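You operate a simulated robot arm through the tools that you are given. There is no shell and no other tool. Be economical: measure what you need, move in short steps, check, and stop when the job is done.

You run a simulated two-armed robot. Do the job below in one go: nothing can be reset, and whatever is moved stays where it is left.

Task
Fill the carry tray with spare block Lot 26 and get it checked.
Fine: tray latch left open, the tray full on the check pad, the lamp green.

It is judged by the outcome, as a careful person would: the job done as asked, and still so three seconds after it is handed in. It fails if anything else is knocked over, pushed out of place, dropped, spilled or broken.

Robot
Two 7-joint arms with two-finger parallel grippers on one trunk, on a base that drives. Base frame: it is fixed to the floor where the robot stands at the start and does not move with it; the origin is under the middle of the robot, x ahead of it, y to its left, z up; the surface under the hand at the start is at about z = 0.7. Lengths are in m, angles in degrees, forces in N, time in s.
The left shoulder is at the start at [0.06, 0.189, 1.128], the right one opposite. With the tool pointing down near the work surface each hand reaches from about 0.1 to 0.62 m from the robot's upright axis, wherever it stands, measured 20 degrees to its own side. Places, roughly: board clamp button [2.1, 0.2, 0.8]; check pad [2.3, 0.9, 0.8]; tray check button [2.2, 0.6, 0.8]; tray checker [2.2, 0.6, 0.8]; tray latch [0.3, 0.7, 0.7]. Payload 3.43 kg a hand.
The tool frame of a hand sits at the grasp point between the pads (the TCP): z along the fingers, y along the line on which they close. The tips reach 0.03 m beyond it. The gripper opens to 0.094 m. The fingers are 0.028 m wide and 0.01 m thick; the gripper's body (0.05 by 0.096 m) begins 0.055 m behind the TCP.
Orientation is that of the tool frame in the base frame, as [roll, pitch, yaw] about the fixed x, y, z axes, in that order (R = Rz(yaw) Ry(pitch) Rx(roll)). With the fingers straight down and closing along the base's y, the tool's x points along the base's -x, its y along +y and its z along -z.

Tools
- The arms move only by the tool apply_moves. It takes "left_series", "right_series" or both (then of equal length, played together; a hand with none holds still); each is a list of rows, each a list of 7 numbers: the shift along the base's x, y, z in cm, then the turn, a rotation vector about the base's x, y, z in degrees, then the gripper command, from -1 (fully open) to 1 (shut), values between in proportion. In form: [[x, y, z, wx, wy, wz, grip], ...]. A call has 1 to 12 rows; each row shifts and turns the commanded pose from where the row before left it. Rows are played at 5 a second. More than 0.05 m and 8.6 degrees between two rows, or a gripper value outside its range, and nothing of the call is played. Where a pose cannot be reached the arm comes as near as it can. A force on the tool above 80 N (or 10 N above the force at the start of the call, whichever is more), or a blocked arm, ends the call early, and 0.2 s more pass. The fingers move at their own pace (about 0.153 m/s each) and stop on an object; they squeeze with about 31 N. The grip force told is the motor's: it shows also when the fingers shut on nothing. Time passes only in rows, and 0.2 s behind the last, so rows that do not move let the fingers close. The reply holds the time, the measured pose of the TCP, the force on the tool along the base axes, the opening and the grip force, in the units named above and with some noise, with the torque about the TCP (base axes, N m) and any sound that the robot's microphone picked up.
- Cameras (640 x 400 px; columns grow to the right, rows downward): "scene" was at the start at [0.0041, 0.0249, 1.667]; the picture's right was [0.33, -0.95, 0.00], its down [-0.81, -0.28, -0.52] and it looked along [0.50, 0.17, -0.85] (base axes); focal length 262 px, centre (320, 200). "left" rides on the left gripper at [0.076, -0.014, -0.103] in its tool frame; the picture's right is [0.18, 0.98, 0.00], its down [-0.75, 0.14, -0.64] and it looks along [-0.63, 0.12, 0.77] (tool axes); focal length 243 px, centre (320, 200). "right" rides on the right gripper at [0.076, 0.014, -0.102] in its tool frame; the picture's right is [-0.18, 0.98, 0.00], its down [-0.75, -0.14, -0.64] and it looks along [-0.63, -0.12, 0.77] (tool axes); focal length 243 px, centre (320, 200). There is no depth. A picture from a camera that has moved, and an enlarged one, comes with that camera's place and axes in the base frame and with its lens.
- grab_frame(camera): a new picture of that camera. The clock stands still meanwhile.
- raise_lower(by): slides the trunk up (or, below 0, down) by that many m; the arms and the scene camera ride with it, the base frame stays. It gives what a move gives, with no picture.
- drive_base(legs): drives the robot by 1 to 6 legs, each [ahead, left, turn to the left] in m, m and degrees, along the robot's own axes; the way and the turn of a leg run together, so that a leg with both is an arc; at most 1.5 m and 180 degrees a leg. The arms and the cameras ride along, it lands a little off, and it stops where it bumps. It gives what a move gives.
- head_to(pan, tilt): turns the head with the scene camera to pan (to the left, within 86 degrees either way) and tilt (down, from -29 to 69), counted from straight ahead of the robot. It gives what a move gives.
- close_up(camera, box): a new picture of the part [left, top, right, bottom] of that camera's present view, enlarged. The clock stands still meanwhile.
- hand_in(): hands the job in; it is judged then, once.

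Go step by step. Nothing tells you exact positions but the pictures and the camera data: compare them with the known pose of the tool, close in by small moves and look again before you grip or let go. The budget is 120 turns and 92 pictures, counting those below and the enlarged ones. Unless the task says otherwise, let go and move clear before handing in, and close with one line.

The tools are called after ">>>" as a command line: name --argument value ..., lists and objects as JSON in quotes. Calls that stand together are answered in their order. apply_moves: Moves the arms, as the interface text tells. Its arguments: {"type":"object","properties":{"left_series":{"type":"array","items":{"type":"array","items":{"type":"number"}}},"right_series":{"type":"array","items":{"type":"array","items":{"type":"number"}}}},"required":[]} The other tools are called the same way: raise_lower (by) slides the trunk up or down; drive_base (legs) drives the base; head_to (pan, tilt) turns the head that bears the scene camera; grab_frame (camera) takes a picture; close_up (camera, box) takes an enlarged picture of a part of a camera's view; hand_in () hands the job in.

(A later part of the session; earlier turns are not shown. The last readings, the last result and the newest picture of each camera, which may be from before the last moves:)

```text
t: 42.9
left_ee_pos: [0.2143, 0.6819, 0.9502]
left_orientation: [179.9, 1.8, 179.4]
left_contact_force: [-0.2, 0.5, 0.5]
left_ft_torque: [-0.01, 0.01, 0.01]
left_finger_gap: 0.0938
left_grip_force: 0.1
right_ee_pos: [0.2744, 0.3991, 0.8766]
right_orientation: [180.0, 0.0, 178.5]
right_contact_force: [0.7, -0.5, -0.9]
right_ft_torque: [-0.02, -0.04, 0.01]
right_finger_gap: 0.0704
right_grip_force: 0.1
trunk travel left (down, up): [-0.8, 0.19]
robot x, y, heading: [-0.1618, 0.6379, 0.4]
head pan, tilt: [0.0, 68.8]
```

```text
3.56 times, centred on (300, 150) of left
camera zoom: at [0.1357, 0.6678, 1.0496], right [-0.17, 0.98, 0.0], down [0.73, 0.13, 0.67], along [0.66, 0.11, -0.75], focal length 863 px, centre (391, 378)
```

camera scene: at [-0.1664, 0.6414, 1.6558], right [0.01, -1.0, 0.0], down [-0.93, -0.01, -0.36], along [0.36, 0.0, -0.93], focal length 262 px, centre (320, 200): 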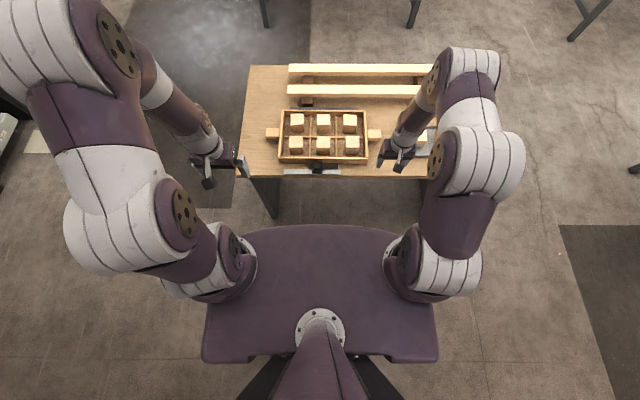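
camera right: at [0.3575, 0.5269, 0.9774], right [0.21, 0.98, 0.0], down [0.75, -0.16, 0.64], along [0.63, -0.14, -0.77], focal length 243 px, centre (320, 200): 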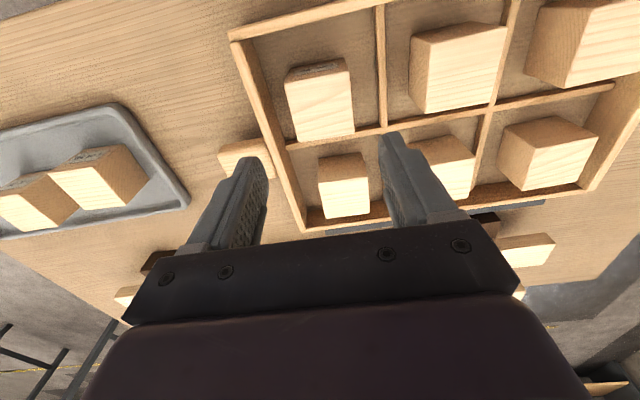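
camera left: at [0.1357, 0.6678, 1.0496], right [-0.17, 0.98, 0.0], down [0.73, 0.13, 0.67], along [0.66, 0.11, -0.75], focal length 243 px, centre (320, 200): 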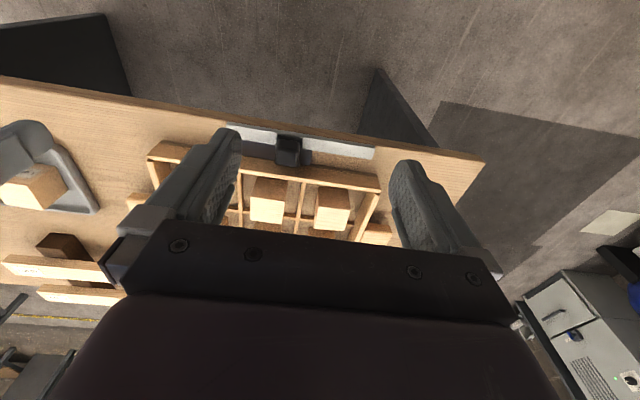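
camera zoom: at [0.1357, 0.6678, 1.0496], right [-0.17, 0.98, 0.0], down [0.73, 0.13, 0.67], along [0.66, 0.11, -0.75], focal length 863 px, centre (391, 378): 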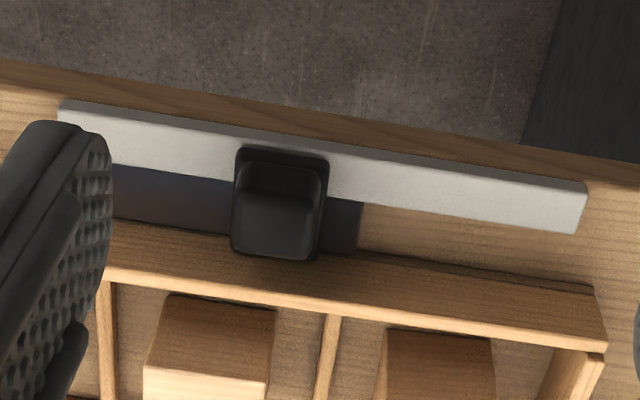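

The knob straddles the rail and a dark plate, and I can't tell yet which way it opens. I'll lower the camera for a flatter view.

>>> apply_moves --left_series '[[0, 0.5, -3, 0, 0, 0, -1], [0, 0.5, -3, 0, 0, 0, -1], [0, 0.5, -3, 0, 0, 0, -1], [0, 0, -3, 0, 0, 0, -1], [0, 0, 0, 0, 0, 0, -1]]'

>>> grab_frame --camera "left"

>>> close_up --camera "left" --box '[200, 130, 440, 240]'

```text
t: 44.1
left_ee_pos: [0.2176, 0.699, 0.8291]
left_orientation: [179.7, 1.9, 179.4]
left_contact_force: [-0.1, -0.6, -0.2]
left_ft_torque: [-0.01, 0.0, -0.01]
left_finger_gap: 0.0936
left_grip_force: 0.0
right_ee_pos: [0.2738, 0.3992, 0.876]
right_orientation: [179.9, 0.0, 178.4]
right_contact_force: [0.9, -0.2, 0.0]
right_ft_torque: [-0.03, 0.02, -0.02]
right_finger_gap: 0.0706
right_grip_force: 0.1
trunk travel left (down, up): [-0.8, 0.19]
robot x, y, heading: [-0.1647, 0.6417, 0.3]
head pan, tilt: [0.0, 68.8]
```

```text
60 pictures are left
camera left: at [0.1369, 0.6841, 0.9282], right [-0.17, 0.98, 0.0], down [0.73, 0.13, 0.67], along [0.66, 0.11, -0.75], focal length 243 px, centre (320, 200)
```

left: 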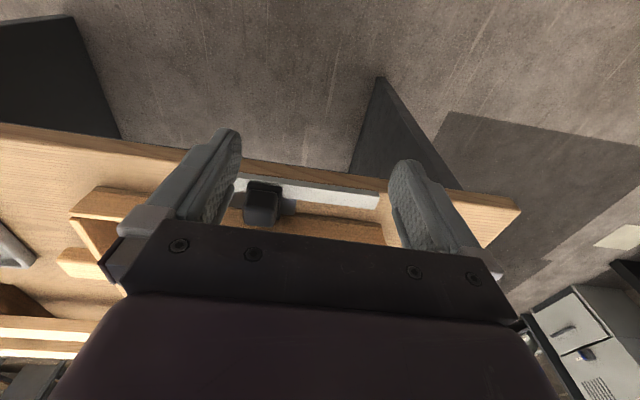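

```text
2.67 times, centred on (320, 185) of left
camera zoom: at [0.1369, 0.6841, 0.9282], right [-0.17, 0.98, 0.0], down [0.73, 0.13, 0.67], along [0.66, 0.11, -0.75], focal length 647 px, centre (320, 240)
```

zoom: 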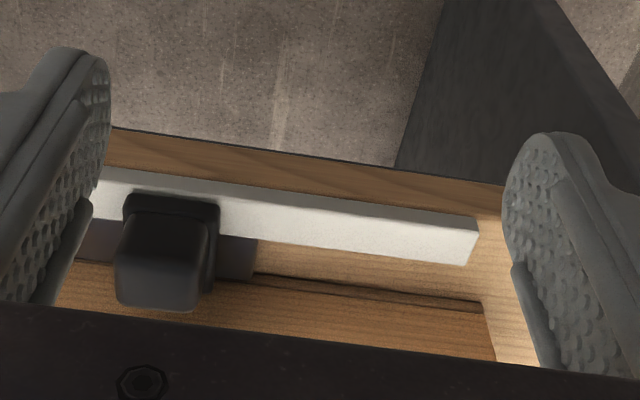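

The knob top comes out at about [0.326, 0.653, 0.748] from two views. I'll straddle it with the open left fingers and check before gripping.

>>> apply_moves --left_series '[[2.5, -1.2, 0, 0, 1.9, 0, -1], [2.5, -1.2, 0, 0, 0, 0, -1], [3, -1.2, 0, 0, 0, 0, -1], [2.8, -1, -2, 0, 0, 0.5, -1], [0, 0, -1, 0, 0, 0, -1], [0, 0, 0, 0, 0, 0, -1]]'

>>> grab_frame --camera "left"

>>> close_up --camera "scene" --box '[260, 90, 380, 190]'

```text
t: 45.5
left_ee_pos: [0.3248, 0.6525, 0.8008]
left_orientation: [179.8, -0.2, 179.9]
left_contact_force: [0.4, -0.6, 0.1]
left_ft_torque: [0.0, 0.0, 0.0]
left_finger_gap: 0.0936
left_grip_force: 0.0
right_ee_pos: [0.2751, 0.3994, 0.877]
right_orientation: [-180.0, 0.0, 178.4]
right_contact_force: [0.4, -0.7, -0.4]
right_ft_torque: [0.01, -0.01, -0.01]
right_finger_gap: 0.0705
right_grip_force: 0.0
trunk travel left (down, up): [-0.8, 0.19]
robot x, y, heading: [-0.1596, 0.6369, 0.5]
head pan, tilt: [0.0, 68.8]
```

```text
58 pictures are left
camera left: at [0.249, 0.6381, 0.9036], right [-0.18, 0.98, 0.0], down [0.76, 0.14, 0.64], along [0.63, 0.12, -0.77], focal length 243 px, centre (320, 200)
```

left: 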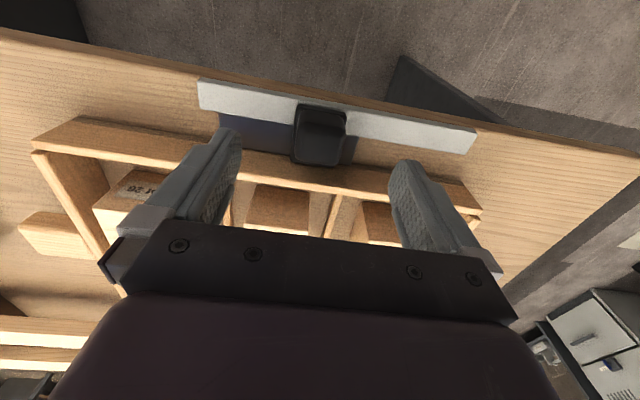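

```text
4.00 times, centred on (320, 140) of scene
camera zoom: at [-0.1675, 0.6413, 1.6558], right [0.01, -1.0, 0.0], down [-0.93, -0.01, -0.36], along [0.36, 0.0, -0.93], focal length 1048 px, centre (320, 440)
```

zoom: 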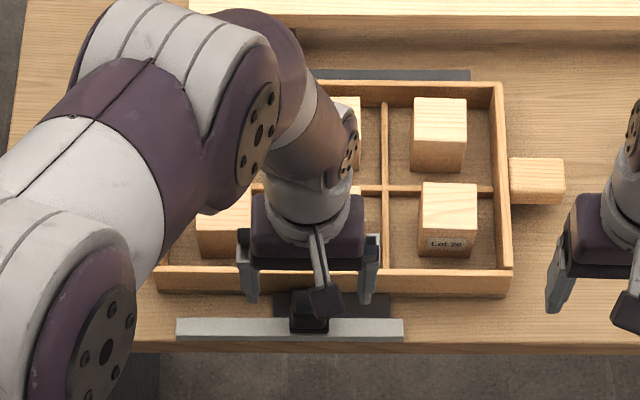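

Aligned. I'll descend so the tips reach about 0.722 and close on the knob.

>>> apply_moves --left_series '[[0, 0, -2, 0, 0, 0, -1], [0, 0, -1.5, 0, 0, 0, -1], [0, 0, -1.3, 0, 0, 0, -1], [0, 0, 0, 0, 0, 0, 0], [0, 0, 0, 0, 0, 0, 0.6], [0, 0, 0, 0, 0, 0, 1], [0, 0, 0, 0, 0, 0, 1]]'

>>> grab_frame --camera "left"

```text
t: 47.1
left_ee_pos: [0.3263, 0.6525, 0.7541]
left_orientation: [179.8, -0.3, 180.0]
left_contact_force: [3.3, 15.2, 3.5]
left_ft_torque: [0.65, -0.02, 0.52]
left_finger_gap: 0.0394
left_grip_force: 44.8
right_ee_pos: [0.2748, 0.4015, 0.8762]
right_orientation: [-179.8, 0.0, 178.4]
right_contact_force: [-0.3, 0.3, 0.0]
right_ft_torque: [0.0, 0.02, -0.03]
right_finger_gap: 0.0705
right_grip_force: 0.0
trunk travel left (down, up): [-0.8, 0.19]
robot x, y, heading: [-0.1646, 0.6408, 0.5]
head pan, tilt: [0.0, 68.8]
```

```text
56 pictures are left
camera left: at [0.2498, 0.6377, 0.8553], right [-0.18, 0.98, 0.0], down [0.76, 0.14, 0.64], along [0.63, 0.12, -0.77], focal length 243 px, centre (320, 200)
```

left: 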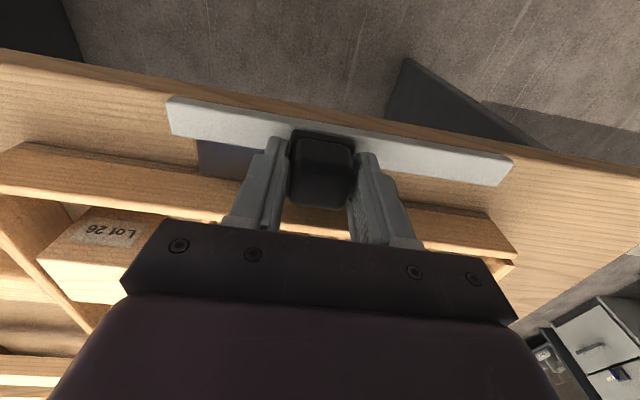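

The knob is gripped. I'll try sliding it gently towards +y.

>>> apply_moves --left_series '[[0, 0.4, 0, 0, 0, 0, 1], [0, 0.4, 0, 0, 0, 0, 1], [0, 0.4, 0, 0, 0, 0, 1]]'

```text
t: 47.9
left_ee_pos: [0.3258, 0.6633, 0.7519]
left_orientation: [179.8, -0.2, 179.8]
left_contact_force: [-3.4, -2.7, -4.9]
left_ft_torque: [-0.25, -1.08, 0.73]
left_finger_gap: 0.0394
left_grip_force: 45.2
right_ee_pos: [0.2737, 0.399, 0.8761]
right_orientation: [180.0, 0.1, 178.5]
right_contact_force: [-0.5, 0.0, -0.5]
right_ft_torque: [-0.01, 0.0, -0.02]
right_finger_gap: 0.0705
right_grip_force: 0.1
trunk travel left (down, up): [-0.8, 0.19]
robot x, y, heading: [-0.1604, 0.6384, 0.4]
head pan, tilt: [0.0, 68.8]
```

It moves freely towards +y. I'll keep going until it meets the end stop.

>>> apply_moves --left_series '[[0, 0.7, 0, 0, 0, 0, 1], [0, 0.7, 0, 0, 0, 0, 1], [0, 0.7, 0, 0, 0, 0, 1], [0, 0.7, 0, 0, 0, 0, 1], [0, 0, 0, 0, 0, 0, 1]]'

>>> close_up --camera "left" --box '[140, 80, 540, 280]'

```text
t: 49.1
left_ee_pos: [0.3247, 0.6909, 0.7543]
left_orientation: [179.7, 0.0, 179.8]
left_contact_force: [1.3, -0.4, -5.5]
left_ft_torque: [0.09, -1.15, 0.72]
left_finger_gap: 0.0391
left_grip_force: 45.0
right_ee_pos: [0.2755, 0.3987, 0.8768]
right_orientation: [180.0, -0.1, 178.5]
right_contact_force: [0.0, -0.1, 0.5]
right_ft_torque: [0.02, -0.01, 0.0]
right_finger_gap: 0.0703
right_grip_force: 0.1
trunk travel left (down, up): [-0.8, 0.19]
robot x, y, heading: [-0.1636, 0.6382, 0.6]
head pan, tilt: [0.0, 68.8]
```

```text
1.60 times, centred on (340, 180) of left
camera zoom: at [0.2496, 0.6763, 0.8552], right [-0.18, 0.98, 0.0], down [0.76, 0.14, 0.64], along [0.63, 0.12, -0.77], focal length 388 px, centre (288, 232)
```

zoom: 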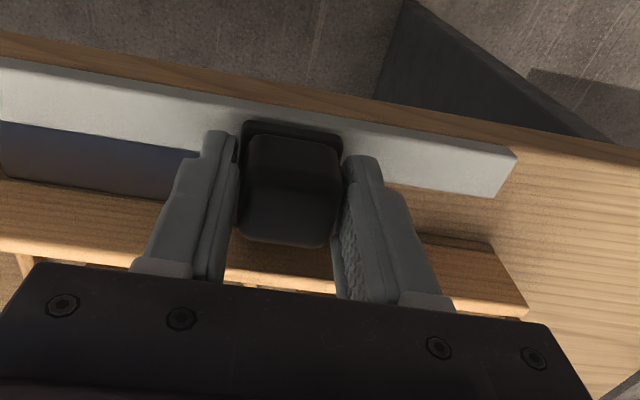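

The dark plate stays put while the knob slides off it, which suggests the knob holds the plate down when closed and that +y is open. I'll continue to the end stop.

>>> apply_moves --left_series '[[0, 0.7, 0, 0, 0, 0, 1], [0, 0.7, 0, 0, 0, 0, 1], [0, 0.7, 0, 0, 0, 0, 1], [0, 0.7, 0, 0, 0, 0, 1], [0, 0.7, 0, 0, 0, 0, 1], [0, 0, 0, 0, 0, 0, 1]]'

>>> close_up --camera "left" --box '[40, 80, 540, 280]'

```text
t: 50.5
left_ee_pos: [0.3242, 0.7263, 0.7536]
left_orientation: [179.8, -0.1, 179.9]
left_contact_force: [3.9, 0.5, -0.7]
left_ft_torque: [0.04, 0.5, 0.68]
left_finger_gap: 0.0394
left_grip_force: 44.9
right_ee_pos: [0.2742, 0.3998, 0.8759]
right_orientation: [-180.0, -0.1, 178.4]
right_contact_force: [0.6, -0.5, 0.6]
right_ft_torque: [0.03, 0.02, 0.0]
right_finger_gap: 0.0703
right_grip_force: 0.0
trunk travel left (down, up): [-0.8, 0.19]
robot x, y, heading: [-0.1625, 0.6375, 0.4]
head pan, tilt: [0.0, 68.8]
```

```text
1.28 times, centred on (290, 180) of left
camera zoom: at [0.2497, 0.7126, 0.8554], right [-0.18, 0.98, 0.0], down [0.76, 0.14, 0.64], along [0.63, 0.12, -0.77], focal length 311 px, centre (358, 226)
```

zoom: 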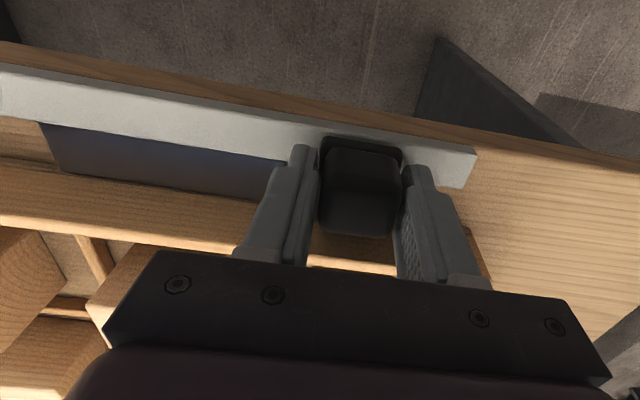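

>>> apply_moves --left_series '[[0, 0.6, 0, 0, 0, 0, 1], [0, 0.5, 0, 0, 0, 0, 1], [0, 0.5, 0, 0, 0, 0, 1], [0, 0.5, 0, 0, 0, 0, 1], [0, 0, 0, 0, 0, 0, 1]]'

>>> close_up --camera "left" --box '[40, 80, 540, 280]'

```text
t: 51.8
left_ee_pos: [0.3259, 0.7386, 0.7538]
left_orientation: [-180.0, -0.1, 179.5]
left_contact_force: [0.7, -46.3, -14.4]
left_ft_torque: [-1.3, 0.48, 1.1]
left_finger_gap: 0.0397
left_grip_force: 45.0
right_ee_pos: [0.274, 0.3952, 0.877]
right_orientation: [-180.0, 0.0, 178.1]
right_contact_force: [-0.5, 0.1, -0.2]
right_ft_torque: [-0.03, -0.01, -0.02]
right_finger_gap: 0.0707
right_grip_force: 0.0
trunk travel left (down, up): [-0.8, 0.19]
robot x, y, heading: [-0.1645, 0.6352, 0.1]
head pan, tilt: [0.0, 68.8]
stopped in row 5 (left hand): the force on the tool passed its limit at 82 N (the readings are from after the stop); the commanded pose is now the measured one
```

```text
1.28 times, centred on (290, 180) of left
camera zoom: at [0.2495, 0.7247, 0.8555], right [-0.17, 0.98, 0.0], down [0.76, 0.13, 0.64], along [0.63, 0.11, -0.77], focal length 311 px, centre (358, 226)
```

zoom: 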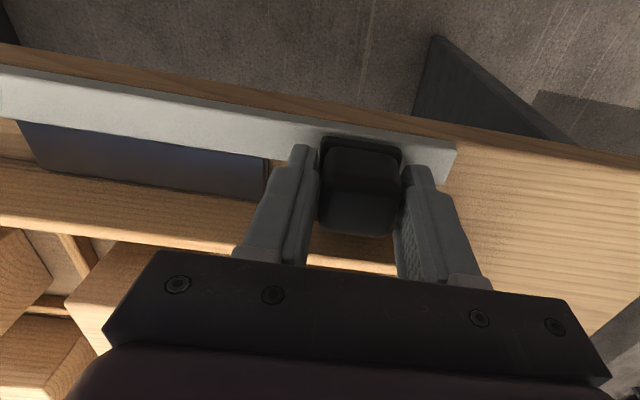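

It reached the end stop at y≈0.737, clear of the plate. I'll release it, lift away and check that it stays.

>>> apply_moves --left_series '[[0, -0.2, 0, 0, 0, 0, 1], [0, 0, 0, 0, 0, 0, -0.2], [0, 0, 0, 0, 0, 0, -0.3], [0, 0, 2, 0, 0, 0, -0.3], [0, 0, 4, 0, 0, 0, -0.3], [0, 0, 4, 0, 0, 0, -0.3], [0, 0, 4, 0, 0, 0, -0.6], [0, 4, 0, 0, 0, 0, -1], [0, 4, 0, 0, 0, 0, -1], [0, 4, 0, 0, 0, 0, -1], [0, 0, 0, 0, 0, 0, -1]]'

>>> close_up --camera "scene" --box '[255, 90, 395, 190]'

```text
t: 54.2
left_ee_pos: [0.3265, 0.8587, 0.8913]
left_orientation: [179.8, -0.2, 179.5]
left_contact_force: [0.4, 0.2, 0.4]
left_ft_torque: [0.0, 0.01, -0.02]
left_finger_gap: 0.0938
left_grip_force: 0.1
right_ee_pos: [0.2735, 0.397, 0.8768]
right_orientation: [180.0, -0.1, 178.2]
right_contact_force: [-0.8, -0.4, -0.5]
right_ft_torque: [0.0, -0.03, 0.01]
right_finger_gap: 0.0705
right_grip_force: 0.0
trunk travel left (down, up): [-0.8, 0.19]
robot x, y, heading: [-0.1635, 0.6357, 0.2]
head pan, tilt: [0.0, 68.8]
```

```text
4.00 times, centred on (325, 140) of scene
camera zoom: at [-0.1676, 0.6395, 1.6558], right [0.0, -1.0, 0.0], down [-0.93, 0.0, -0.36], along [0.36, 0.0, -0.93], focal length 1048 px, centre (300, 440)
```

zoom: 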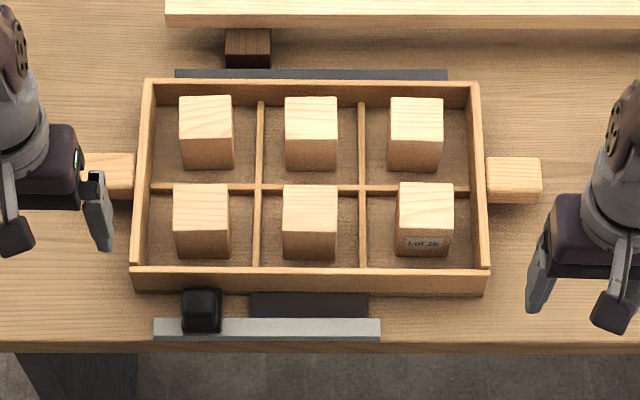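

The latch stays open. Before gripping the handles I'll look ahead at the check bench and the way there.

>>> head_to --pan 0 --tilt 25

>>> grab_frame --camera "scene"

>>> close_up --camera "scene" --box '[200, 70, 460, 230]'

```text
t: 55.3
left_ee_pos: [0.3252, 0.8597, 0.8916]
left_orientation: [179.8, -0.2, 179.4]
left_contact_force: [-0.5, 0.3, 0.5]
left_ft_torque: [0.02, 0.02, -0.03]
left_finger_gap: 0.0942
left_grip_force: 0.1
right_ee_pos: [0.2737, 0.397, 0.8761]
right_orientation: [-180.0, 0.0, 178.2]
right_contact_force: [0.1, 1.0, 0.6]
right_ft_torque: [0.02, 0.02, 0.0]
right_finger_gap: 0.0707
right_grip_force: 0.1
trunk travel left (down, up): [-0.8, 0.19]
robot x, y, heading: [-0.1649, 0.6377, 0.1]
head pan, tilt: [0.0, 25.0]
```

```text
51 pictures are left
camera scene: at [-0.1316, 0.6403, 1.7151], right [0.0, -1.0, 0.0], down [-0.42, 0.0, -0.91], along [0.91, 0.0, -0.42], focal length 262 px, centre (320, 200)
```

scene: 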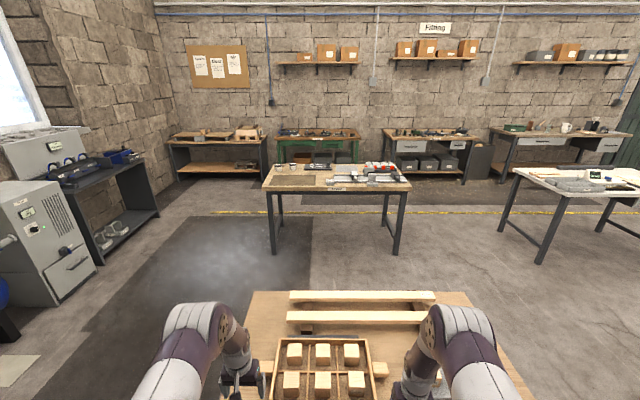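

```text
2.46 times, centred on (330, 150) of scene
camera zoom: at [-0.1316, 0.6403, 1.7151], right [0.0, -1.0, 0.0], down [-0.42, 0.0, -0.91], along [0.91, 0.0, -0.42], focal length 645 px, centre (295, 323)
```

zoom: 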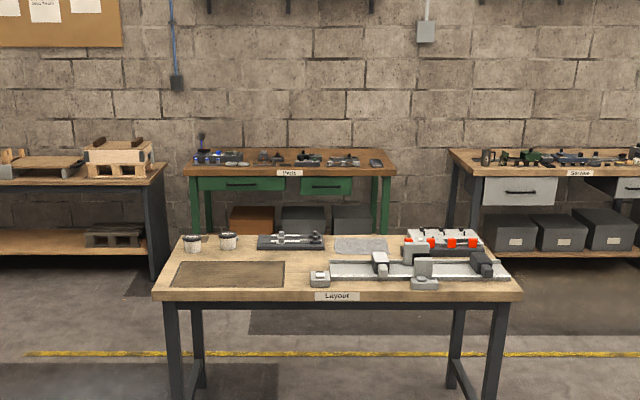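

The bench marked "Layout" has the check pad (dark mat, centre about [2.32, 0.91]), with a button box beside it. Now I'll turn both hands 90° so the fingers can close on the tray handles along x.

>>> apply_moves --left_series '[[0, 0, 0.5, 0, 0, -8.2, -0.6], [0, 0, 0.5, 0, 0, -8.2, -0.6], [0, 0, 0, 0, 0, -8.2, -0.6], [0, 0, 0, 0, 0, -8.2, -0.6], [0, 0, 0, 0, 0, -8.2, -0.6], [0, 0, 0, 0, 0, -8.2, -0.6], [0, 0, 0, 0, 0, -8.2, -0.6], [0, 0, 0, 0, 0, -8.2, -0.6], [0, 0, 0, 0, 0, -8.2, -0.6], [0, 0, 0, 0, 0, -8.2, -0.6], [0, 0, 0, 0, 0, -8, -0.6], [0, 0, 0, 0, 0, 0, -0.6]]' --right_series '[[0.5, 0, 0.5, 0, 0, 8.3, -0.6], [0.5, 0, 0.5, 0, 0, 8.3, -0.6], [0.5, 0, 0.5, 0, 0, 8.3, -0.6], [0.5, 0, 0.5, 0, 0, 8.3, -0.6], [0.5, 0, 0, 0, 0, 8.3, -0.6], [0.5, 0, 0, 0, 0, 8.3, -0.6], [0.5, 0, 0, 0, 0, 8.3, -0.6], [0.5, 0, 0, 0, 0, 8.3, -0.6], [0.5, 0, 0, 0, 0, 8.3, -0.6], [0.5, 0, 0, 0, 0, 8.3, -0.6], [0, 0, 0, 0, 0, 8.3, -0.6], [0, 0, 0, 0, 0, 0, -0.6]]'

>>> head_to --pan 0 --tilt 60

>>> grab_frame --camera "scene"

```text
t: 57.9
left_ee_pos: [0.3244, 0.8608, 0.9038]
left_orientation: [179.9, -0.2, 89.4]
left_contact_force: [0.9, -1.1, 0.2]
left_ft_torque: [0.03, 0.01, -0.02]
left_finger_gap: 0.0754
left_grip_force: 0.0
right_ee_pos: [0.3238, 0.3973, 0.8973]
right_orientation: [-180.0, 0.1, -90.3]
right_contact_force: [0.4, 0.5, 0.3]
right_ft_torque: [0.0, 0.01, 0.06]
right_finger_gap: 0.075
right_grip_force: 0.1
trunk travel left (down, up): [-0.8, 0.19]
robot x, y, heading: [-0.1617, 0.6401, 0.4]
head pan, tilt: [0.0, 25.0]
```

```text
t: 58.9
left_ee_pos: [0.3247, 0.8624, 0.904]
left_orientation: [179.8, -0.2, 89.5]
left_contact_force: [-0.3, 0.0, 0.7]
left_ft_torque: [0.04, 0.0, 0.03]
left_finger_gap: 0.0752
left_grip_force: 0.0
right_ee_pos: [0.3235, 0.3968, 0.8962]
right_orientation: [-179.9, 0.0, -90.5]
right_contact_force: [0.4, 0.2, -0.6]
right_ft_torque: [-0.02, -0.02, 0.01]
right_finger_gap: 0.0753
right_grip_force: 0.0
trunk travel left (down, up): [-0.8, 0.19]
robot x, y, heading: [-0.1605, 0.6377, 0.5]
head pan, tilt: [0.0, 60.0]
```

```text
49 pictures are left
camera scene: at [-0.1571, 0.6403, 1.6652], right [0.0, -1.0, 0.0], down [-0.87, 0.0, -0.5], along [0.5, 0.0, -0.87], focal length 262 px, centre (320, 200)
```

scene: 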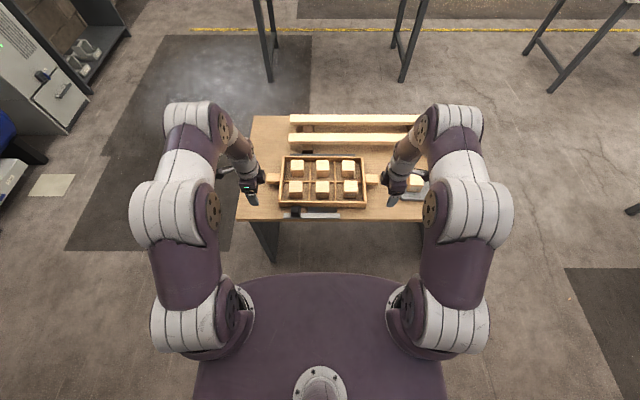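

Both hands turned well. I'll drive forward 0.16 m so they come near the handles, then look with the wrist cameras.

>>> drive_base --legs '[[0.16, 0, 0]]'

>>> grab_frame --camera "left"

>>> grab_frame --camera "right"

```text
t: 60.3
left_ee_pos: [0.4858, 0.8635, 0.9039]
left_orientation: [179.8, -0.2, 89.8]
left_contact_force: [0.5, -0.5, -0.2]
left_ft_torque: [-0.04, -0.01, 0.01]
left_finger_gap: 0.0752
left_grip_force: 0.2
right_ee_pos: [0.4881, 0.3991, 0.8971]
right_orientation: [-180.0, -0.1, -90.2]
right_contact_force: [-0.9, 0.1, -0.7]
right_ft_torque: [0.02, 0.01, -0.03]
right_finger_gap: 0.0752
right_grip_force: 0.0
trunk travel left (down, up): [-0.8, 0.19]
robot x, y, heading: [-0.0007, 0.6398, 0.5]
head pan, tilt: [0.0, 60.0]
```

```text
48 pictures are left
camera left: at [0.4716, 0.941, 1.0064], right [0.98, 0.18, 0.0], down [0.14, -0.76, 0.64], along [0.12, -0.63, -0.77], focal length 243 px, centre (320, 200)
```

left: 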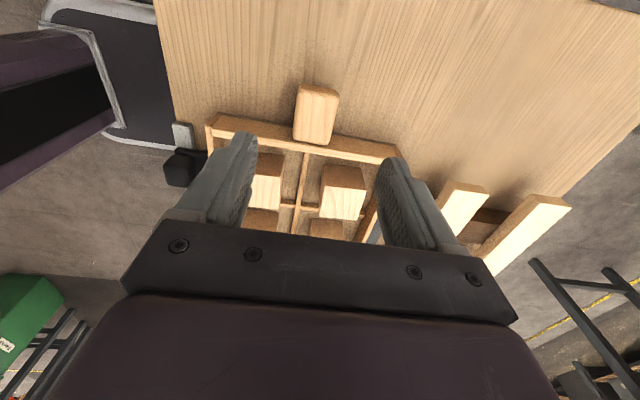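

```text
47 pictures are left
camera right: at [0.4736, 0.3242, 1.0], right [-0.98, 0.19, 0.0], down [0.14, 0.75, 0.64], along [0.12, 0.63, -0.77], focal length 243 px, centre (320, 200)
```

right: 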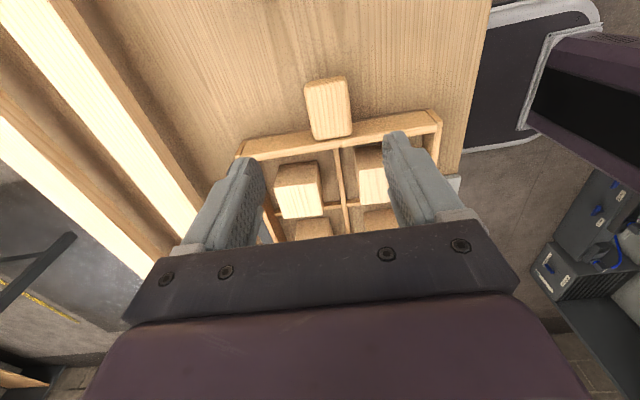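

The handles are centred at about [0.487, 0.840] (left) and [0.483, 0.416] (right), each roughly 45 mm wide. I'll lower both hands around them.

>>> apply_moves --left_series '[[0.1, -1, -3, 0, 0, 0, -0.6], [0, -1, -3, 0, 0, 0, -0.6], [0, 0, -3, 0, 0, 0, -0.6], [0, 0, -3, 0, 0, 0, -0.6], [0, 0, -2.5, 0, 0, 0, -0.6], [0, 0, 0, 0, 0, 0, -0.6]]' --right_series '[[-0.5, 0.7, -3, 0, 0, 0, -0.6], [0, 0.7, -3, 0, 0, 0, -0.6], [0, 0, -3, 0, 0, 0, -0.6], [0, 0, -3, 0, 0, 0, -0.6], [0, 0, -1.8, 0, 0, 0, -0.6], [0, 0, 0, 0, 0, 0, -0.6]]'

>>> grab_frame --camera "left"

>>> grab_frame --camera "right"

```text
t: 61.7
left_ee_pos: [0.4865, 0.8477, 0.7591]
left_orientation: [179.8, -0.2, 89.7]
left_contact_force: [0.0, -0.6, -0.4]
left_ft_torque: [0.02, 0.02, -0.01]
left_finger_gap: 0.075
left_grip_force: 0.0
right_ee_pos: [0.4841, 0.4156, 0.761]
right_orientation: [-180.0, 0.0, -90.2]
right_contact_force: [1.1, -0.2, 0.4]
right_ft_torque: [-0.01, 0.01, -0.01]
right_finger_gap: 0.0751
right_grip_force: 0.0
trunk travel left (down, up): [-0.8, 0.19]
robot x, y, heading: [0.0006, 0.6401, 0.4]
head pan, tilt: [0.0, 60.0]
```

```text
46 pictures are left
camera left: at [0.4717, 0.9226, 0.8616], right [0.98, 0.18, 0.0], down [0.14, -0.76, 0.64], along [0.12, -0.63, -0.77], focal length 243 px, centre (320, 200)
```

left: 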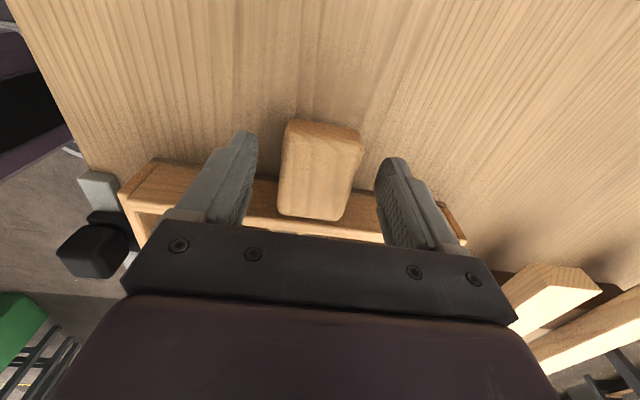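

```text
45 pictures are left
camera right: at [0.4691, 0.3376, 0.8638], right [-0.98, 0.19, 0.0], down [0.14, 0.75, 0.64], along [0.12, 0.63, -0.77], focal length 243 px, centre (320, 200)
```

right: 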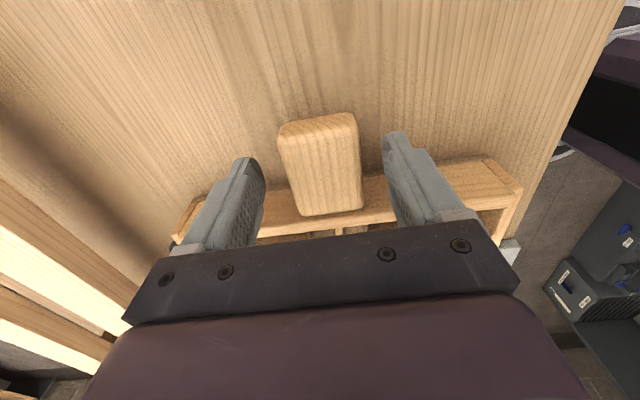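

Both are well centred. I'll lower to z≈0.738 and close on the handles.

>>> apply_moves --left_series '[[0, -0.3, -1, 0, 0, 0, -0.6], [0, 0, -1.1, 0, 0, 0, -0.6], [0, 0, 0, 0, 0, 0, -0.2], [0, 0, 0, 0, 0, 0, 0.1], [0, 0, 0, 0, 0, 0, 1], [0, 0, 0, 0, 0, 0, 1], [0, 0, 0, 0, 0, 0, 1]]' --right_series '[[0, 0.2, -1.2, 0, 0, 0, -0.6], [0, 0, -1.1, 0, 0, 0, -0.6], [0, 0, 0, 0, 0, 0, -0.2], [0, 0, 0, 0, 0, 0, 0.1], [0, 0, 0, 0, 0, 0, 1], [0, 0, 0, 0, 0, 0, 1], [0, 0, 0, 0, 0, 0, 1]]'

```text
t: 63.3
left_ee_pos: [0.4861, 0.8431, 0.7374]
left_orientation: [179.9, -0.3, 89.9]
left_contact_force: [-3.6, -3.7, 0.5]
left_ft_torque: [-0.08, -0.09, -0.19]
left_finger_gap: 0.0491
left_grip_force: 30.5
right_ee_pos: [0.4825, 0.4178, 0.7365]
right_orientation: [179.9, 0.0, -90.1]
right_contact_force: [0.0, 4.4, -1.3]
right_ft_torque: [-0.19, -0.01, -0.21]
right_finger_gap: 0.0494
right_grip_force: 30.7
trunk travel left (down, up): [-0.8, 0.19]
robot x, y, heading: [0.0017, 0.635, 0.3]
head pan, tilt: [0.0, 60.0]
```

Both handles are gripped (49 mm). I'll do a slow test lift of 1.2 cm.

>>> apply_moves --left_series '[[0, 0, 0.2, 0, 0, 0, 1], [0, 0, 0.3, 0, 0, 0, 1], [0, 0, 0.3, 0, 0, 0, 1], [0, 0, 0.4, 0, 0, 0, 1], [0, 0, 0, 0, 0, 0, 1]]' --right_series '[[0, 0, 0.2, 0, 0, 0, 1], [0, 0, 0.3, 0, 0, 0, 1], [0, 0, 0.3, 0, 0, 0, 1], [0, 0, 0.4, 0, 0, 0, 1], [0, 0, 0, 0, 0, 0, 1]]'

>>> grab_frame --camera "scene"

>>> grab_frame --camera "left"

```text
t: 64.5
left_ee_pos: [0.4865, 0.8425, 0.7492]
left_orientation: [179.8, -0.2, 89.8]
left_contact_force: [-2.9, -3.3, -4.8]
left_ft_torque: [0.02, 0.08, -0.7]
left_finger_gap: 0.0493
left_grip_force: 31.1
right_ee_pos: [0.4832, 0.4169, 0.7475]
right_orientation: [179.9, -0.1, -90.2]
right_contact_force: [3.3, 4.0, -4.7]
right_ft_torque: [0.02, -0.07, -0.68]
right_finger_gap: 0.0493
right_grip_force: 30.9
trunk travel left (down, up): [-0.8, 0.19]
robot x, y, heading: [0.0046, 0.6429, 0.5]
head pan, tilt: [0.0, 60.0]
```

```text
44 pictures are left
camera scene: at [0.0078, 0.6413, 1.6651], right [0.01, -1.0, 0.0], down [-0.87, -0.01, -0.5], along [0.5, 0.0, -0.87], focal length 262 px, centre (320, 200)
```

scene: 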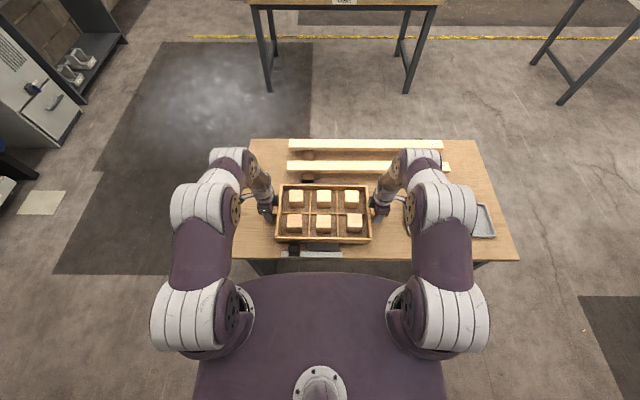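

```text
43 pictures are left
camera left: at [0.473, 0.9179, 0.8519], right [0.98, 0.18, 0.0], down [0.14, -0.76, 0.64], along [0.12, -0.63, -0.77], focal length 243 px, centre (320, 200)
```

left: 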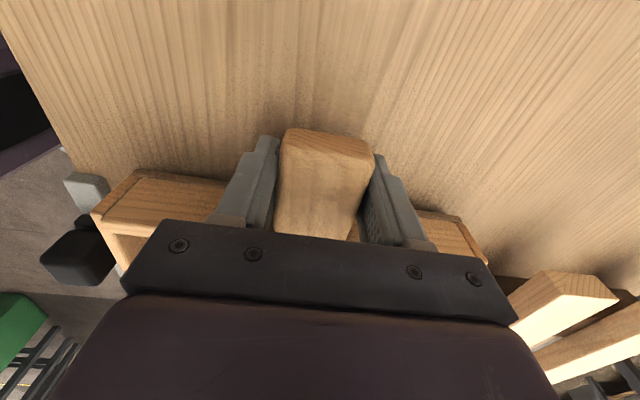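

The tray is free of the latch and carries about 4.8 N per hand. I'll lift on slowly with both arms.

>>> apply_moves --left_series '[[0, 0, 0.4, 0, 0, 0, 1], [0, 0, 0.6, 0, 0, 0, 1], [0, 0, 0.7, 0, 0, 0, 1], [0, 0, 0.7, 0, 0, 0, 1], [0, 0, 0.7, 0, 0, 0, 1], [0, 0, 0.7, 0, 0, 0, 1], [0, 0, 0.7, 0, 0, 0, 1], [0, 0, 0.7, 0, 0, 0, 1], [0, 0, 0.6, 0, 0, 0, 1], [0, 0, 0.4, 0, 0, 0, 1], [0, 0, 0, 0, 0, 0, 1]]' --right_series '[[0, 0, 0.4, 0, 0, 0, 1], [0, 0, 0.6, 0, 0, 0, 1], [0, 0, 0.7, 0, 0, 0, 1], [0, 0, 0.7, 0, 0, 0, 1], [0, 0, 0.7, 0, 0, 0, 1], [0, 0, 0.7, 0, 0, 0, 1], [0, 0, 0.7, 0, 0, 0, 1], [0, 0, 0.7, 0, 0, 0, 1], [0, 0, 0.6, 0, 0, 0, 1], [0, 0, 0.4, 0, 0, 0, 1], [0, 0, 0, 0, 0, 0, 1]]'

>>> grab_frame --camera "scene"

```text
t: 66.9
left_ee_pos: [0.4871, 0.8417, 0.8124]
left_orientation: [179.9, -0.2, 89.8]
left_contact_force: [-3.4, -16.1, -2.1]
left_ft_torque: [-0.36, -0.11, -0.3]
left_finger_gap: 0.0496
left_grip_force: 31.0
right_ee_pos: [0.4834, 0.4165, 0.8082]
right_orientation: [179.9, 0.0, -90.1]
right_contact_force: [2.0, 16.8, -5.8]
right_ft_torque: [-0.49, 0.09, -0.31]
right_finger_gap: 0.0493
right_grip_force: 30.5
trunk travel left (down, up): [-0.8, 0.19]
robot x, y, heading: [-0.0002, 0.6349, 0.5]
head pan, tilt: [0.0, 60.0]
```

```text
42 pictures are left
camera scene: at [0.0077, 0.6413, 1.6651], right [0.01, -1.0, 0.0], down [-0.87, -0.01, -0.5], along [0.5, 0.0, -0.87], focal length 262 px, centre (320, 200)
```

scene: 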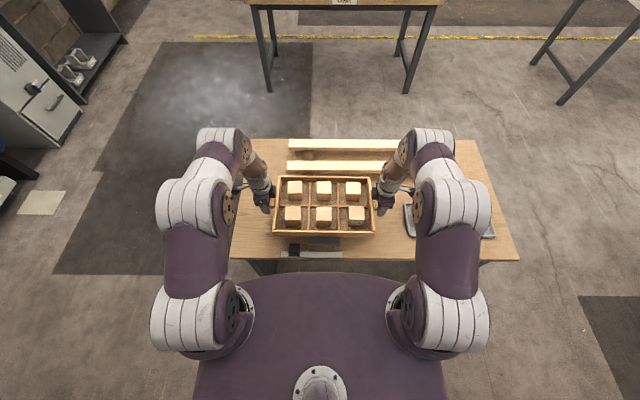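

The tray is up with all six blocks. There is some tension between the hands, so I'll relax it slightly and zoom in to check the tray is level.

>>> apply_moves --left_series '[[0, -0.1, 0, 0, 0, 0, 1], [0, -0.1, 0, 0, 0, 0, 1], [0, 0, 0, 0, 0, 0, 1]]' --right_series '[[0, 0.1, 0.1, 0, 0, 0, 1], [0, 0.1, 0.1, 0, 0, 0, 1], [0, 0, 0, 0, 0, 0, 1]]'

>>> close_up --camera "scene" --box '[230, 150, 410, 262]'

>>> grab_frame --camera "left"

```text
t: 67.7
left_ee_pos: [0.488, 0.8398, 0.8125]
left_orientation: [179.9, -0.2, 89.8]
left_contact_force: [-2.4, 24.4, -4.1]
left_ft_torque: [-0.05, 0.04, -0.76]
left_finger_gap: 0.0499
left_grip_force: 31.6
right_ee_pos: [0.4844, 0.4181, 0.8124]
right_orientation: [179.9, -0.1, -90.2]
right_contact_force: [1.7, -25.4, -3.6]
right_ft_torque: [0.23, -0.06, -0.35]
right_finger_gap: 0.0493
right_grip_force: 30.9
trunk travel left (down, up): [-0.8, 0.19]
robot x, y, heading: [-0.0015, 0.6409, 0.6]
head pan, tilt: [0.0, 60.0]
```

```text
3.56 times, centred on (320, 206) of scene
camera zoom: at [0.0076, 0.6414, 1.6651], right [0.01, -1.0, 0.0], down [-0.87, -0.01, -0.5], along [0.5, 0.0, -0.87], focal length 931 px, centre (320, 179)
```

zoom: 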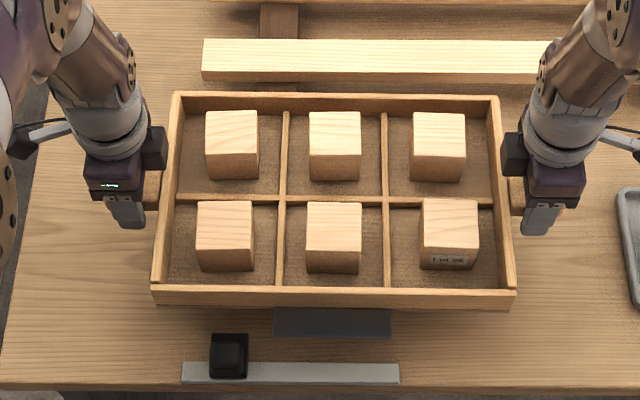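

```text
40 pictures are left
camera left: at [0.4733, 0.916, 0.9141], right [0.98, 0.18, 0.0], down [0.14, -0.76, 0.64], along [0.12, -0.63, -0.77], focal length 243 px, centre (320, 200)
```

left: 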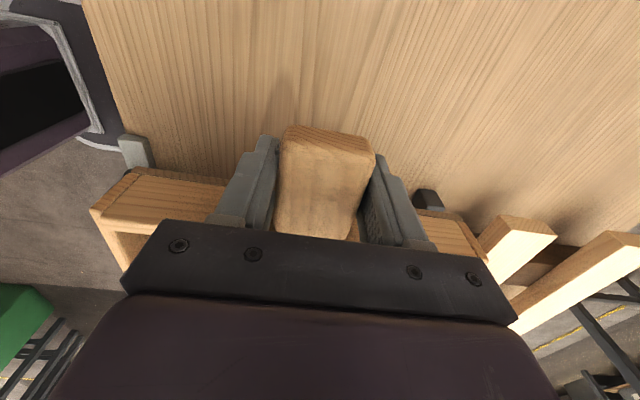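

The tray is level. I over-corrected into compression, so I'll spread back about 1 mm each and then raise the trunk 0.14 m to clear everything.

>>> apply_moves --left_series '[[0, 0.12, 0, 0, 0, 0, 1], [0, 0, 0, 0, 0, 0, 1]]' --right_series '[[0, -0.12, 0, 0, 0, 0, 1], [0, 0, 0, 0, 0, 0, 1]]'

>>> raise_lower --by 0.05

```text
t: 68.3
left_ee_pos: [0.4867, 0.8419, 0.8114]
left_orientation: [179.9, -0.1, 89.8]
left_contact_force: [-3.3, -3.8, -6.1]
left_ft_torque: [0.26, 0.09, -0.33]
left_finger_gap: 0.0495
left_grip_force: 31.0
right_ee_pos: [0.4835, 0.4184, 0.8108]
right_orientation: [179.8, 0.0, -90.2]
right_contact_force: [2.9, 2.9, -3.2]
right_ft_torque: [0.31, -0.09, -0.79]
right_finger_gap: 0.0493
right_grip_force: 30.7
trunk travel left (down, up): [-0.8, 0.19]
robot x, y, heading: [0.003, 0.6414, 0.6]
head pan, tilt: [0.0, 60.0]
```

```text
t: 69.2
left_ee_pos: [0.4881, 0.8392, 0.862]
left_orientation: [180.0, -0.2, 89.8]
left_contact_force: [-2.0, -25.3, -4.6]
left_ft_torque: [0.13, 0.08, -0.4]
left_finger_gap: 0.0496
left_grip_force: 31.2
right_ee_pos: [0.4834, 0.4186, 0.8599]
right_orientation: [180.0, 0.0, -90.0]
right_contact_force: [2.6, 24.5, -5.2]
right_ft_torque: [-0.09, -0.07, -0.44]
right_finger_gap: 0.0495
right_grip_force: 31.0
trunk travel left (down, up): [-0.85, 0.14]
robot x, y, heading: [0.0011, 0.6399, 0.6]
head pan, tilt: [0.0, 60.0]
```

The trunk lift works well. I'll raise the rest and look left along the route.

>>> raise_lower --by 0.08

>>> head_to --pan 65 --tilt 35

>>> grab_frame --camera "scene"

```text
t: 70.4
left_ee_pos: [0.4889, 0.8418, 0.9424]
left_orientation: [179.8, -0.3, 89.8]
left_contact_force: [-2.3, -24.1, -4.4]
left_ft_torque: [-0.05, 0.0, -0.38]
left_finger_gap: 0.0492
left_grip_force: 30.8
right_ee_pos: [0.4837, 0.4169, 0.9417]
right_orientation: [-180.0, 0.0, -90.2]
right_contact_force: [2.8, 24.5, -5.4]
right_ft_torque: [-0.25, 0.05, -0.4]
right_finger_gap: 0.0491
right_grip_force: 31.2
trunk travel left (down, up): [-0.93, 0.06]
robot x, y, heading: [0.0009, 0.6373, 0.6]
head pan, tilt: [0.0, 60.0]
```

```text
t: 71.8
left_ee_pos: [0.4889, 0.8402, 0.9428]
left_orientation: [179.9, -0.2, 89.8]
left_contact_force: [-1.9, -20.1, -4.4]
left_ft_torque: [0.08, -0.02, -0.4]
left_finger_gap: 0.0494
left_grip_force: 30.9
right_ee_pos: [0.4831, 0.4182, 0.9419]
right_orientation: [-180.0, 0.1, -90.2]
right_contact_force: [2.0, 20.2, -4.6]
right_ft_torque: [-0.1, 0.0, -0.38]
right_finger_gap: 0.0494
right_grip_force: 31.5
trunk travel left (down, up): [-0.93, 0.06]
robot x, y, heading: [-0.0008, 0.6382, 0.5]
head pan, tilt: [65.0, 35.0]
```

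```text
39 pictures are left
camera scene: at [-0.0222, 0.7208, 1.8294], right [0.91, -0.42, 0.0], down [-0.24, -0.52, -0.82], along [0.34, 0.74, -0.57], focal length 262 px, centre (320, 200)
```

scene: 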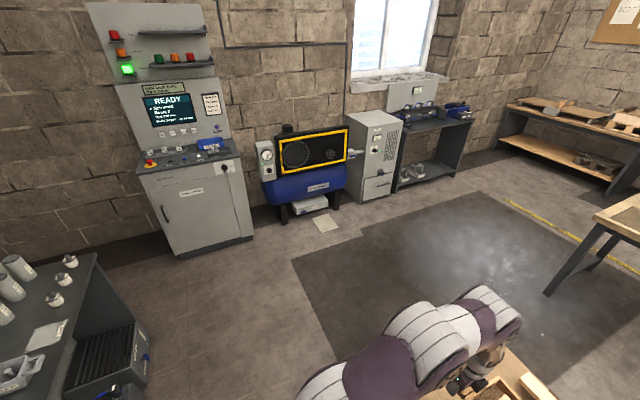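

The way left is clear: the machines are at y≈2.8 and a low shelf is near [-0.7, 1.6]. I'll back off 5 cm and then slide left in steps.

>>> drive_base --legs '[[-0.05, 0, 0], [0, 0.3, 0]]'

>>> head_to --pan 0 --tilt 45

>>> grab_frame --camera "scene"

```text
t: 74.4
left_ee_pos: [0.4361, 1.148, 0.9415]
left_orientation: [179.8, 0.0, 89.9]
left_contact_force: [-1.4, -8.4, -5.0]
left_ft_torque: [0.1, -0.01, -0.41]
left_finger_gap: 0.0493
left_grip_force: 30.8
right_ee_pos: [0.4331, 0.7246, 0.9406]
right_orientation: [179.9, 0.0, -90.2]
right_contact_force: [1.9, 7.4, -4.6]
right_ft_torque: [0.04, -0.04, -0.38]
right_finger_gap: 0.0493
right_grip_force: 30.7
trunk travel left (down, up): [-0.93, 0.06]
robot x, y, heading: [-0.055, 0.9445, 0.5]
head pan, tilt: [65.0, 35.0]
```

```text
t: 75.7
left_ee_pos: [0.4357, 1.1496, 0.9429]
left_orientation: [179.9, 0.0, 90.0]
left_contact_force: [-1.4, 1.0, -4.3]
left_ft_torque: [-0.15, -0.02, -0.37]
left_finger_gap: 0.0494
left_grip_force: 30.9
right_ee_pos: [0.4314, 0.7256, 0.9399]
right_orientation: [-180.0, 0.0, -90.1]
right_contact_force: [1.7, -1.1, -4.6]
right_ft_torque: [-0.14, 0.02, -0.35]
right_finger_gap: 0.049
right_grip_force: 30.8
trunk travel left (down, up): [-0.93, 0.06]
robot x, y, heading: [-0.0529, 0.9466, 0.4]
head pan, tilt: [0.0, 45.0]
```

```text
38 pictures are left
camera scene: at [-0.0302, 0.9494, 1.8146], right [0.01, -1.0, 0.0], down [-0.71, -0.01, -0.71], along [0.71, 0.01, -0.71], focal length 262 px, centre (320, 200)
```

scene: 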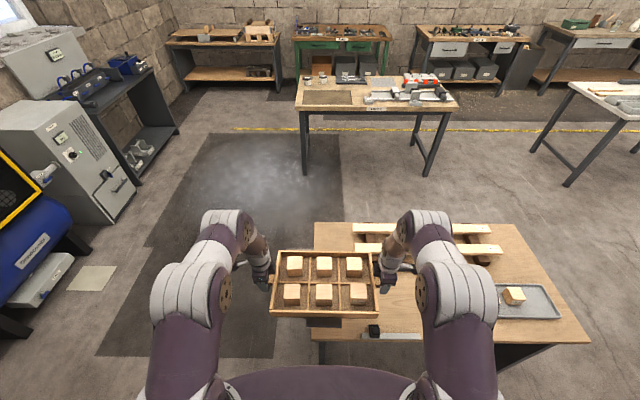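

The tray is steady. I'll continue left, then forward past the table.

>>> drive_base --legs '[[0, 0.38, 0], [0, 0.38, 0], [0.5, 0, 0], [0.5, 0, 0]]'

>>> grab_frame --camera "scene"

```text
t: 85.1
left_ee_pos: [1.4184, 1.9171, 0.9422]
left_orientation: [179.9, -0.3, 90.3]
left_contact_force: [-2.6, -0.3, -4.2]
left_ft_torque: [-0.07, 0.02, -0.4]
left_finger_gap: 0.049
left_grip_force: 30.9
right_ee_pos: [1.418, 1.4936, 0.94]
right_orientation: [180.0, 0.0, -89.6]
right_contact_force: [2.2, -0.2, -5.5]
right_ft_torque: [0.1, -0.05, -0.37]
right_finger_gap: 0.0492
right_grip_force: 31.1
trunk travel left (down, up): [-0.93, 0.06]
robot x, y, heading: [0.9342, 1.7128, 1.4]
head pan, tilt: [0.0, 45.0]
```

```text
37 pictures are left
camera scene: at [0.9546, 1.7131, 1.8146], right [0.02, -1.0, 0.0], down [-0.71, -0.01, -0.71], along [0.71, 0.01, -0.71], focal length 262 px, centre (320, 200)
```

scene: 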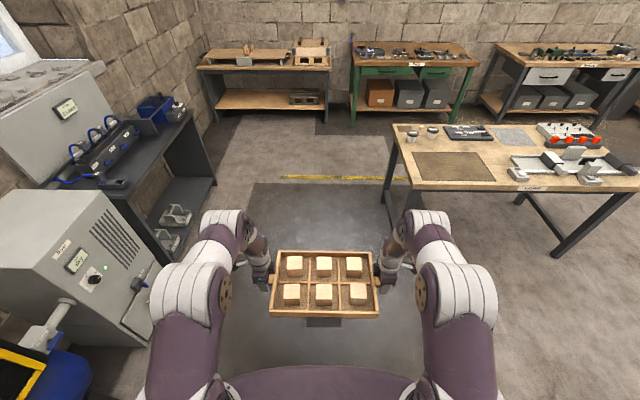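

The way is clear. I'll go forward and to the right, in front of the pad, and correct the heading.

>>> drive_base --legs '[[0.25, 0, 0], [0.23, -0.35, -1.4], [0, -0.44, 0]]'

>>> grab_frame --camera "scene"

```text
t: 91.4
left_ee_pos: [1.9068, 1.1203, 0.942]
left_orientation: [179.9, -0.1, 89.1]
left_contact_force: [-0.9, 0.1, -4.2]
left_ft_torque: [-0.01, 0.04, -0.39]
left_finger_gap: 0.0492
left_grip_force: 30.9
right_ee_pos: [1.8965, 0.6984, 0.941]
right_orientation: [179.9, -0.1, -90.9]
right_contact_force: [2.0, -0.8, -5.8]
right_ft_torque: [-0.04, -0.04, -0.42]
right_finger_gap: 0.0495
right_grip_force: 31.4
trunk travel left (down, up): [-0.93, 0.06]
robot x, y, heading: [1.4144, 0.9223, -0.5]
head pan, tilt: [0.0, 45.0]
```

```text
36 pictures are left
camera scene: at [1.4385, 0.9279, 1.8146], right [0.0, -1.0, 0.0], down [-0.71, 0.0, -0.71], along [0.71, 0.0, -0.71], focal length 262 px, centre (320, 200)
```

scene: 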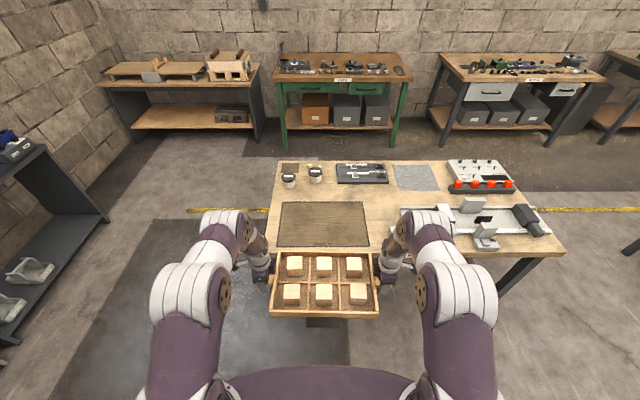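

The pad centre comes out at about [2.288, 0.916], and the tray is now at [1.90, 0.909]. I'll drive ahead 0.37 m with a slight turn and look again.

>>> drive_base --legs '[[0.2, 0, 0.8], [0.17, 0, 0]]'

>>> head_to --pan 0 --tilt 60

>>> grab_frame --camera "scene"

```text
t: 94.1
left_ee_pos: [2.2722, 1.1325, 0.9434]
left_orientation: [179.9, -0.2, 90.2]
left_contact_force: [-2.6, 0.5, -4.3]
left_ft_torque: [0.09, -0.01, -0.42]
left_finger_gap: 0.0492
left_grip_force: 31.6
right_ee_pos: [2.27, 0.7099, 0.9425]
right_orientation: [-179.9, 0.0, -89.8]
right_contact_force: [1.2, -1.1, -3.7]
right_ft_torque: [0.07, -0.07, -0.36]
right_finger_gap: 0.0493
right_grip_force: 30.9
trunk travel left (down, up): [-0.93, 0.06]
robot x, y, heading: [1.7858, 0.9268, 0.9]
head pan, tilt: [0.0, 45.0]
```

```text
t: 94.8
left_ee_pos: [2.2755, 1.1325, 0.9416]
left_orientation: [-179.9, -0.2, 90.1]
left_contact_force: [-1.3, 2.0, -3.9]
left_ft_torque: [-0.19, -0.02, -0.27]
left_finger_gap: 0.0495
left_grip_force: 31.3
right_ee_pos: [2.2737, 0.7101, 0.9404]
right_orientation: [179.9, -0.1, -89.8]
right_contact_force: [0.4, -1.3, -5.0]
right_ft_torque: [-0.09, 0.1, -0.28]
right_finger_gap: 0.0495
right_grip_force: 30.7
trunk travel left (down, up): [-0.93, 0.06]
robot x, y, heading: [1.7889, 0.9248, 0.8]
head pan, tilt: [0.0, 60.0]
```

```text
35 pictures are left
camera scene: at [1.7974, 0.9304, 1.7952], right [0.02, -1.0, 0.0], down [-0.87, -0.01, -0.5], along [0.5, 0.01, -0.87], focal length 262 px, centre (320, 200)
```

scene: 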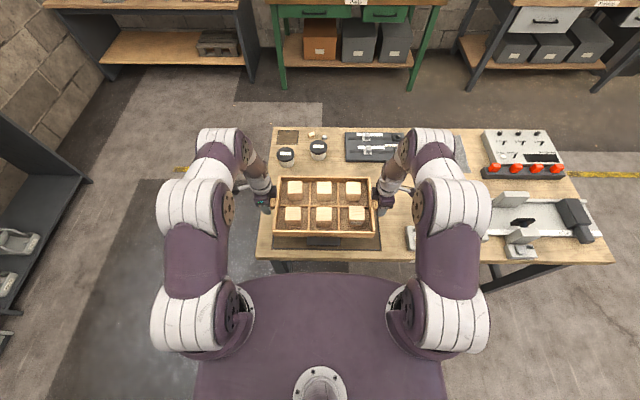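

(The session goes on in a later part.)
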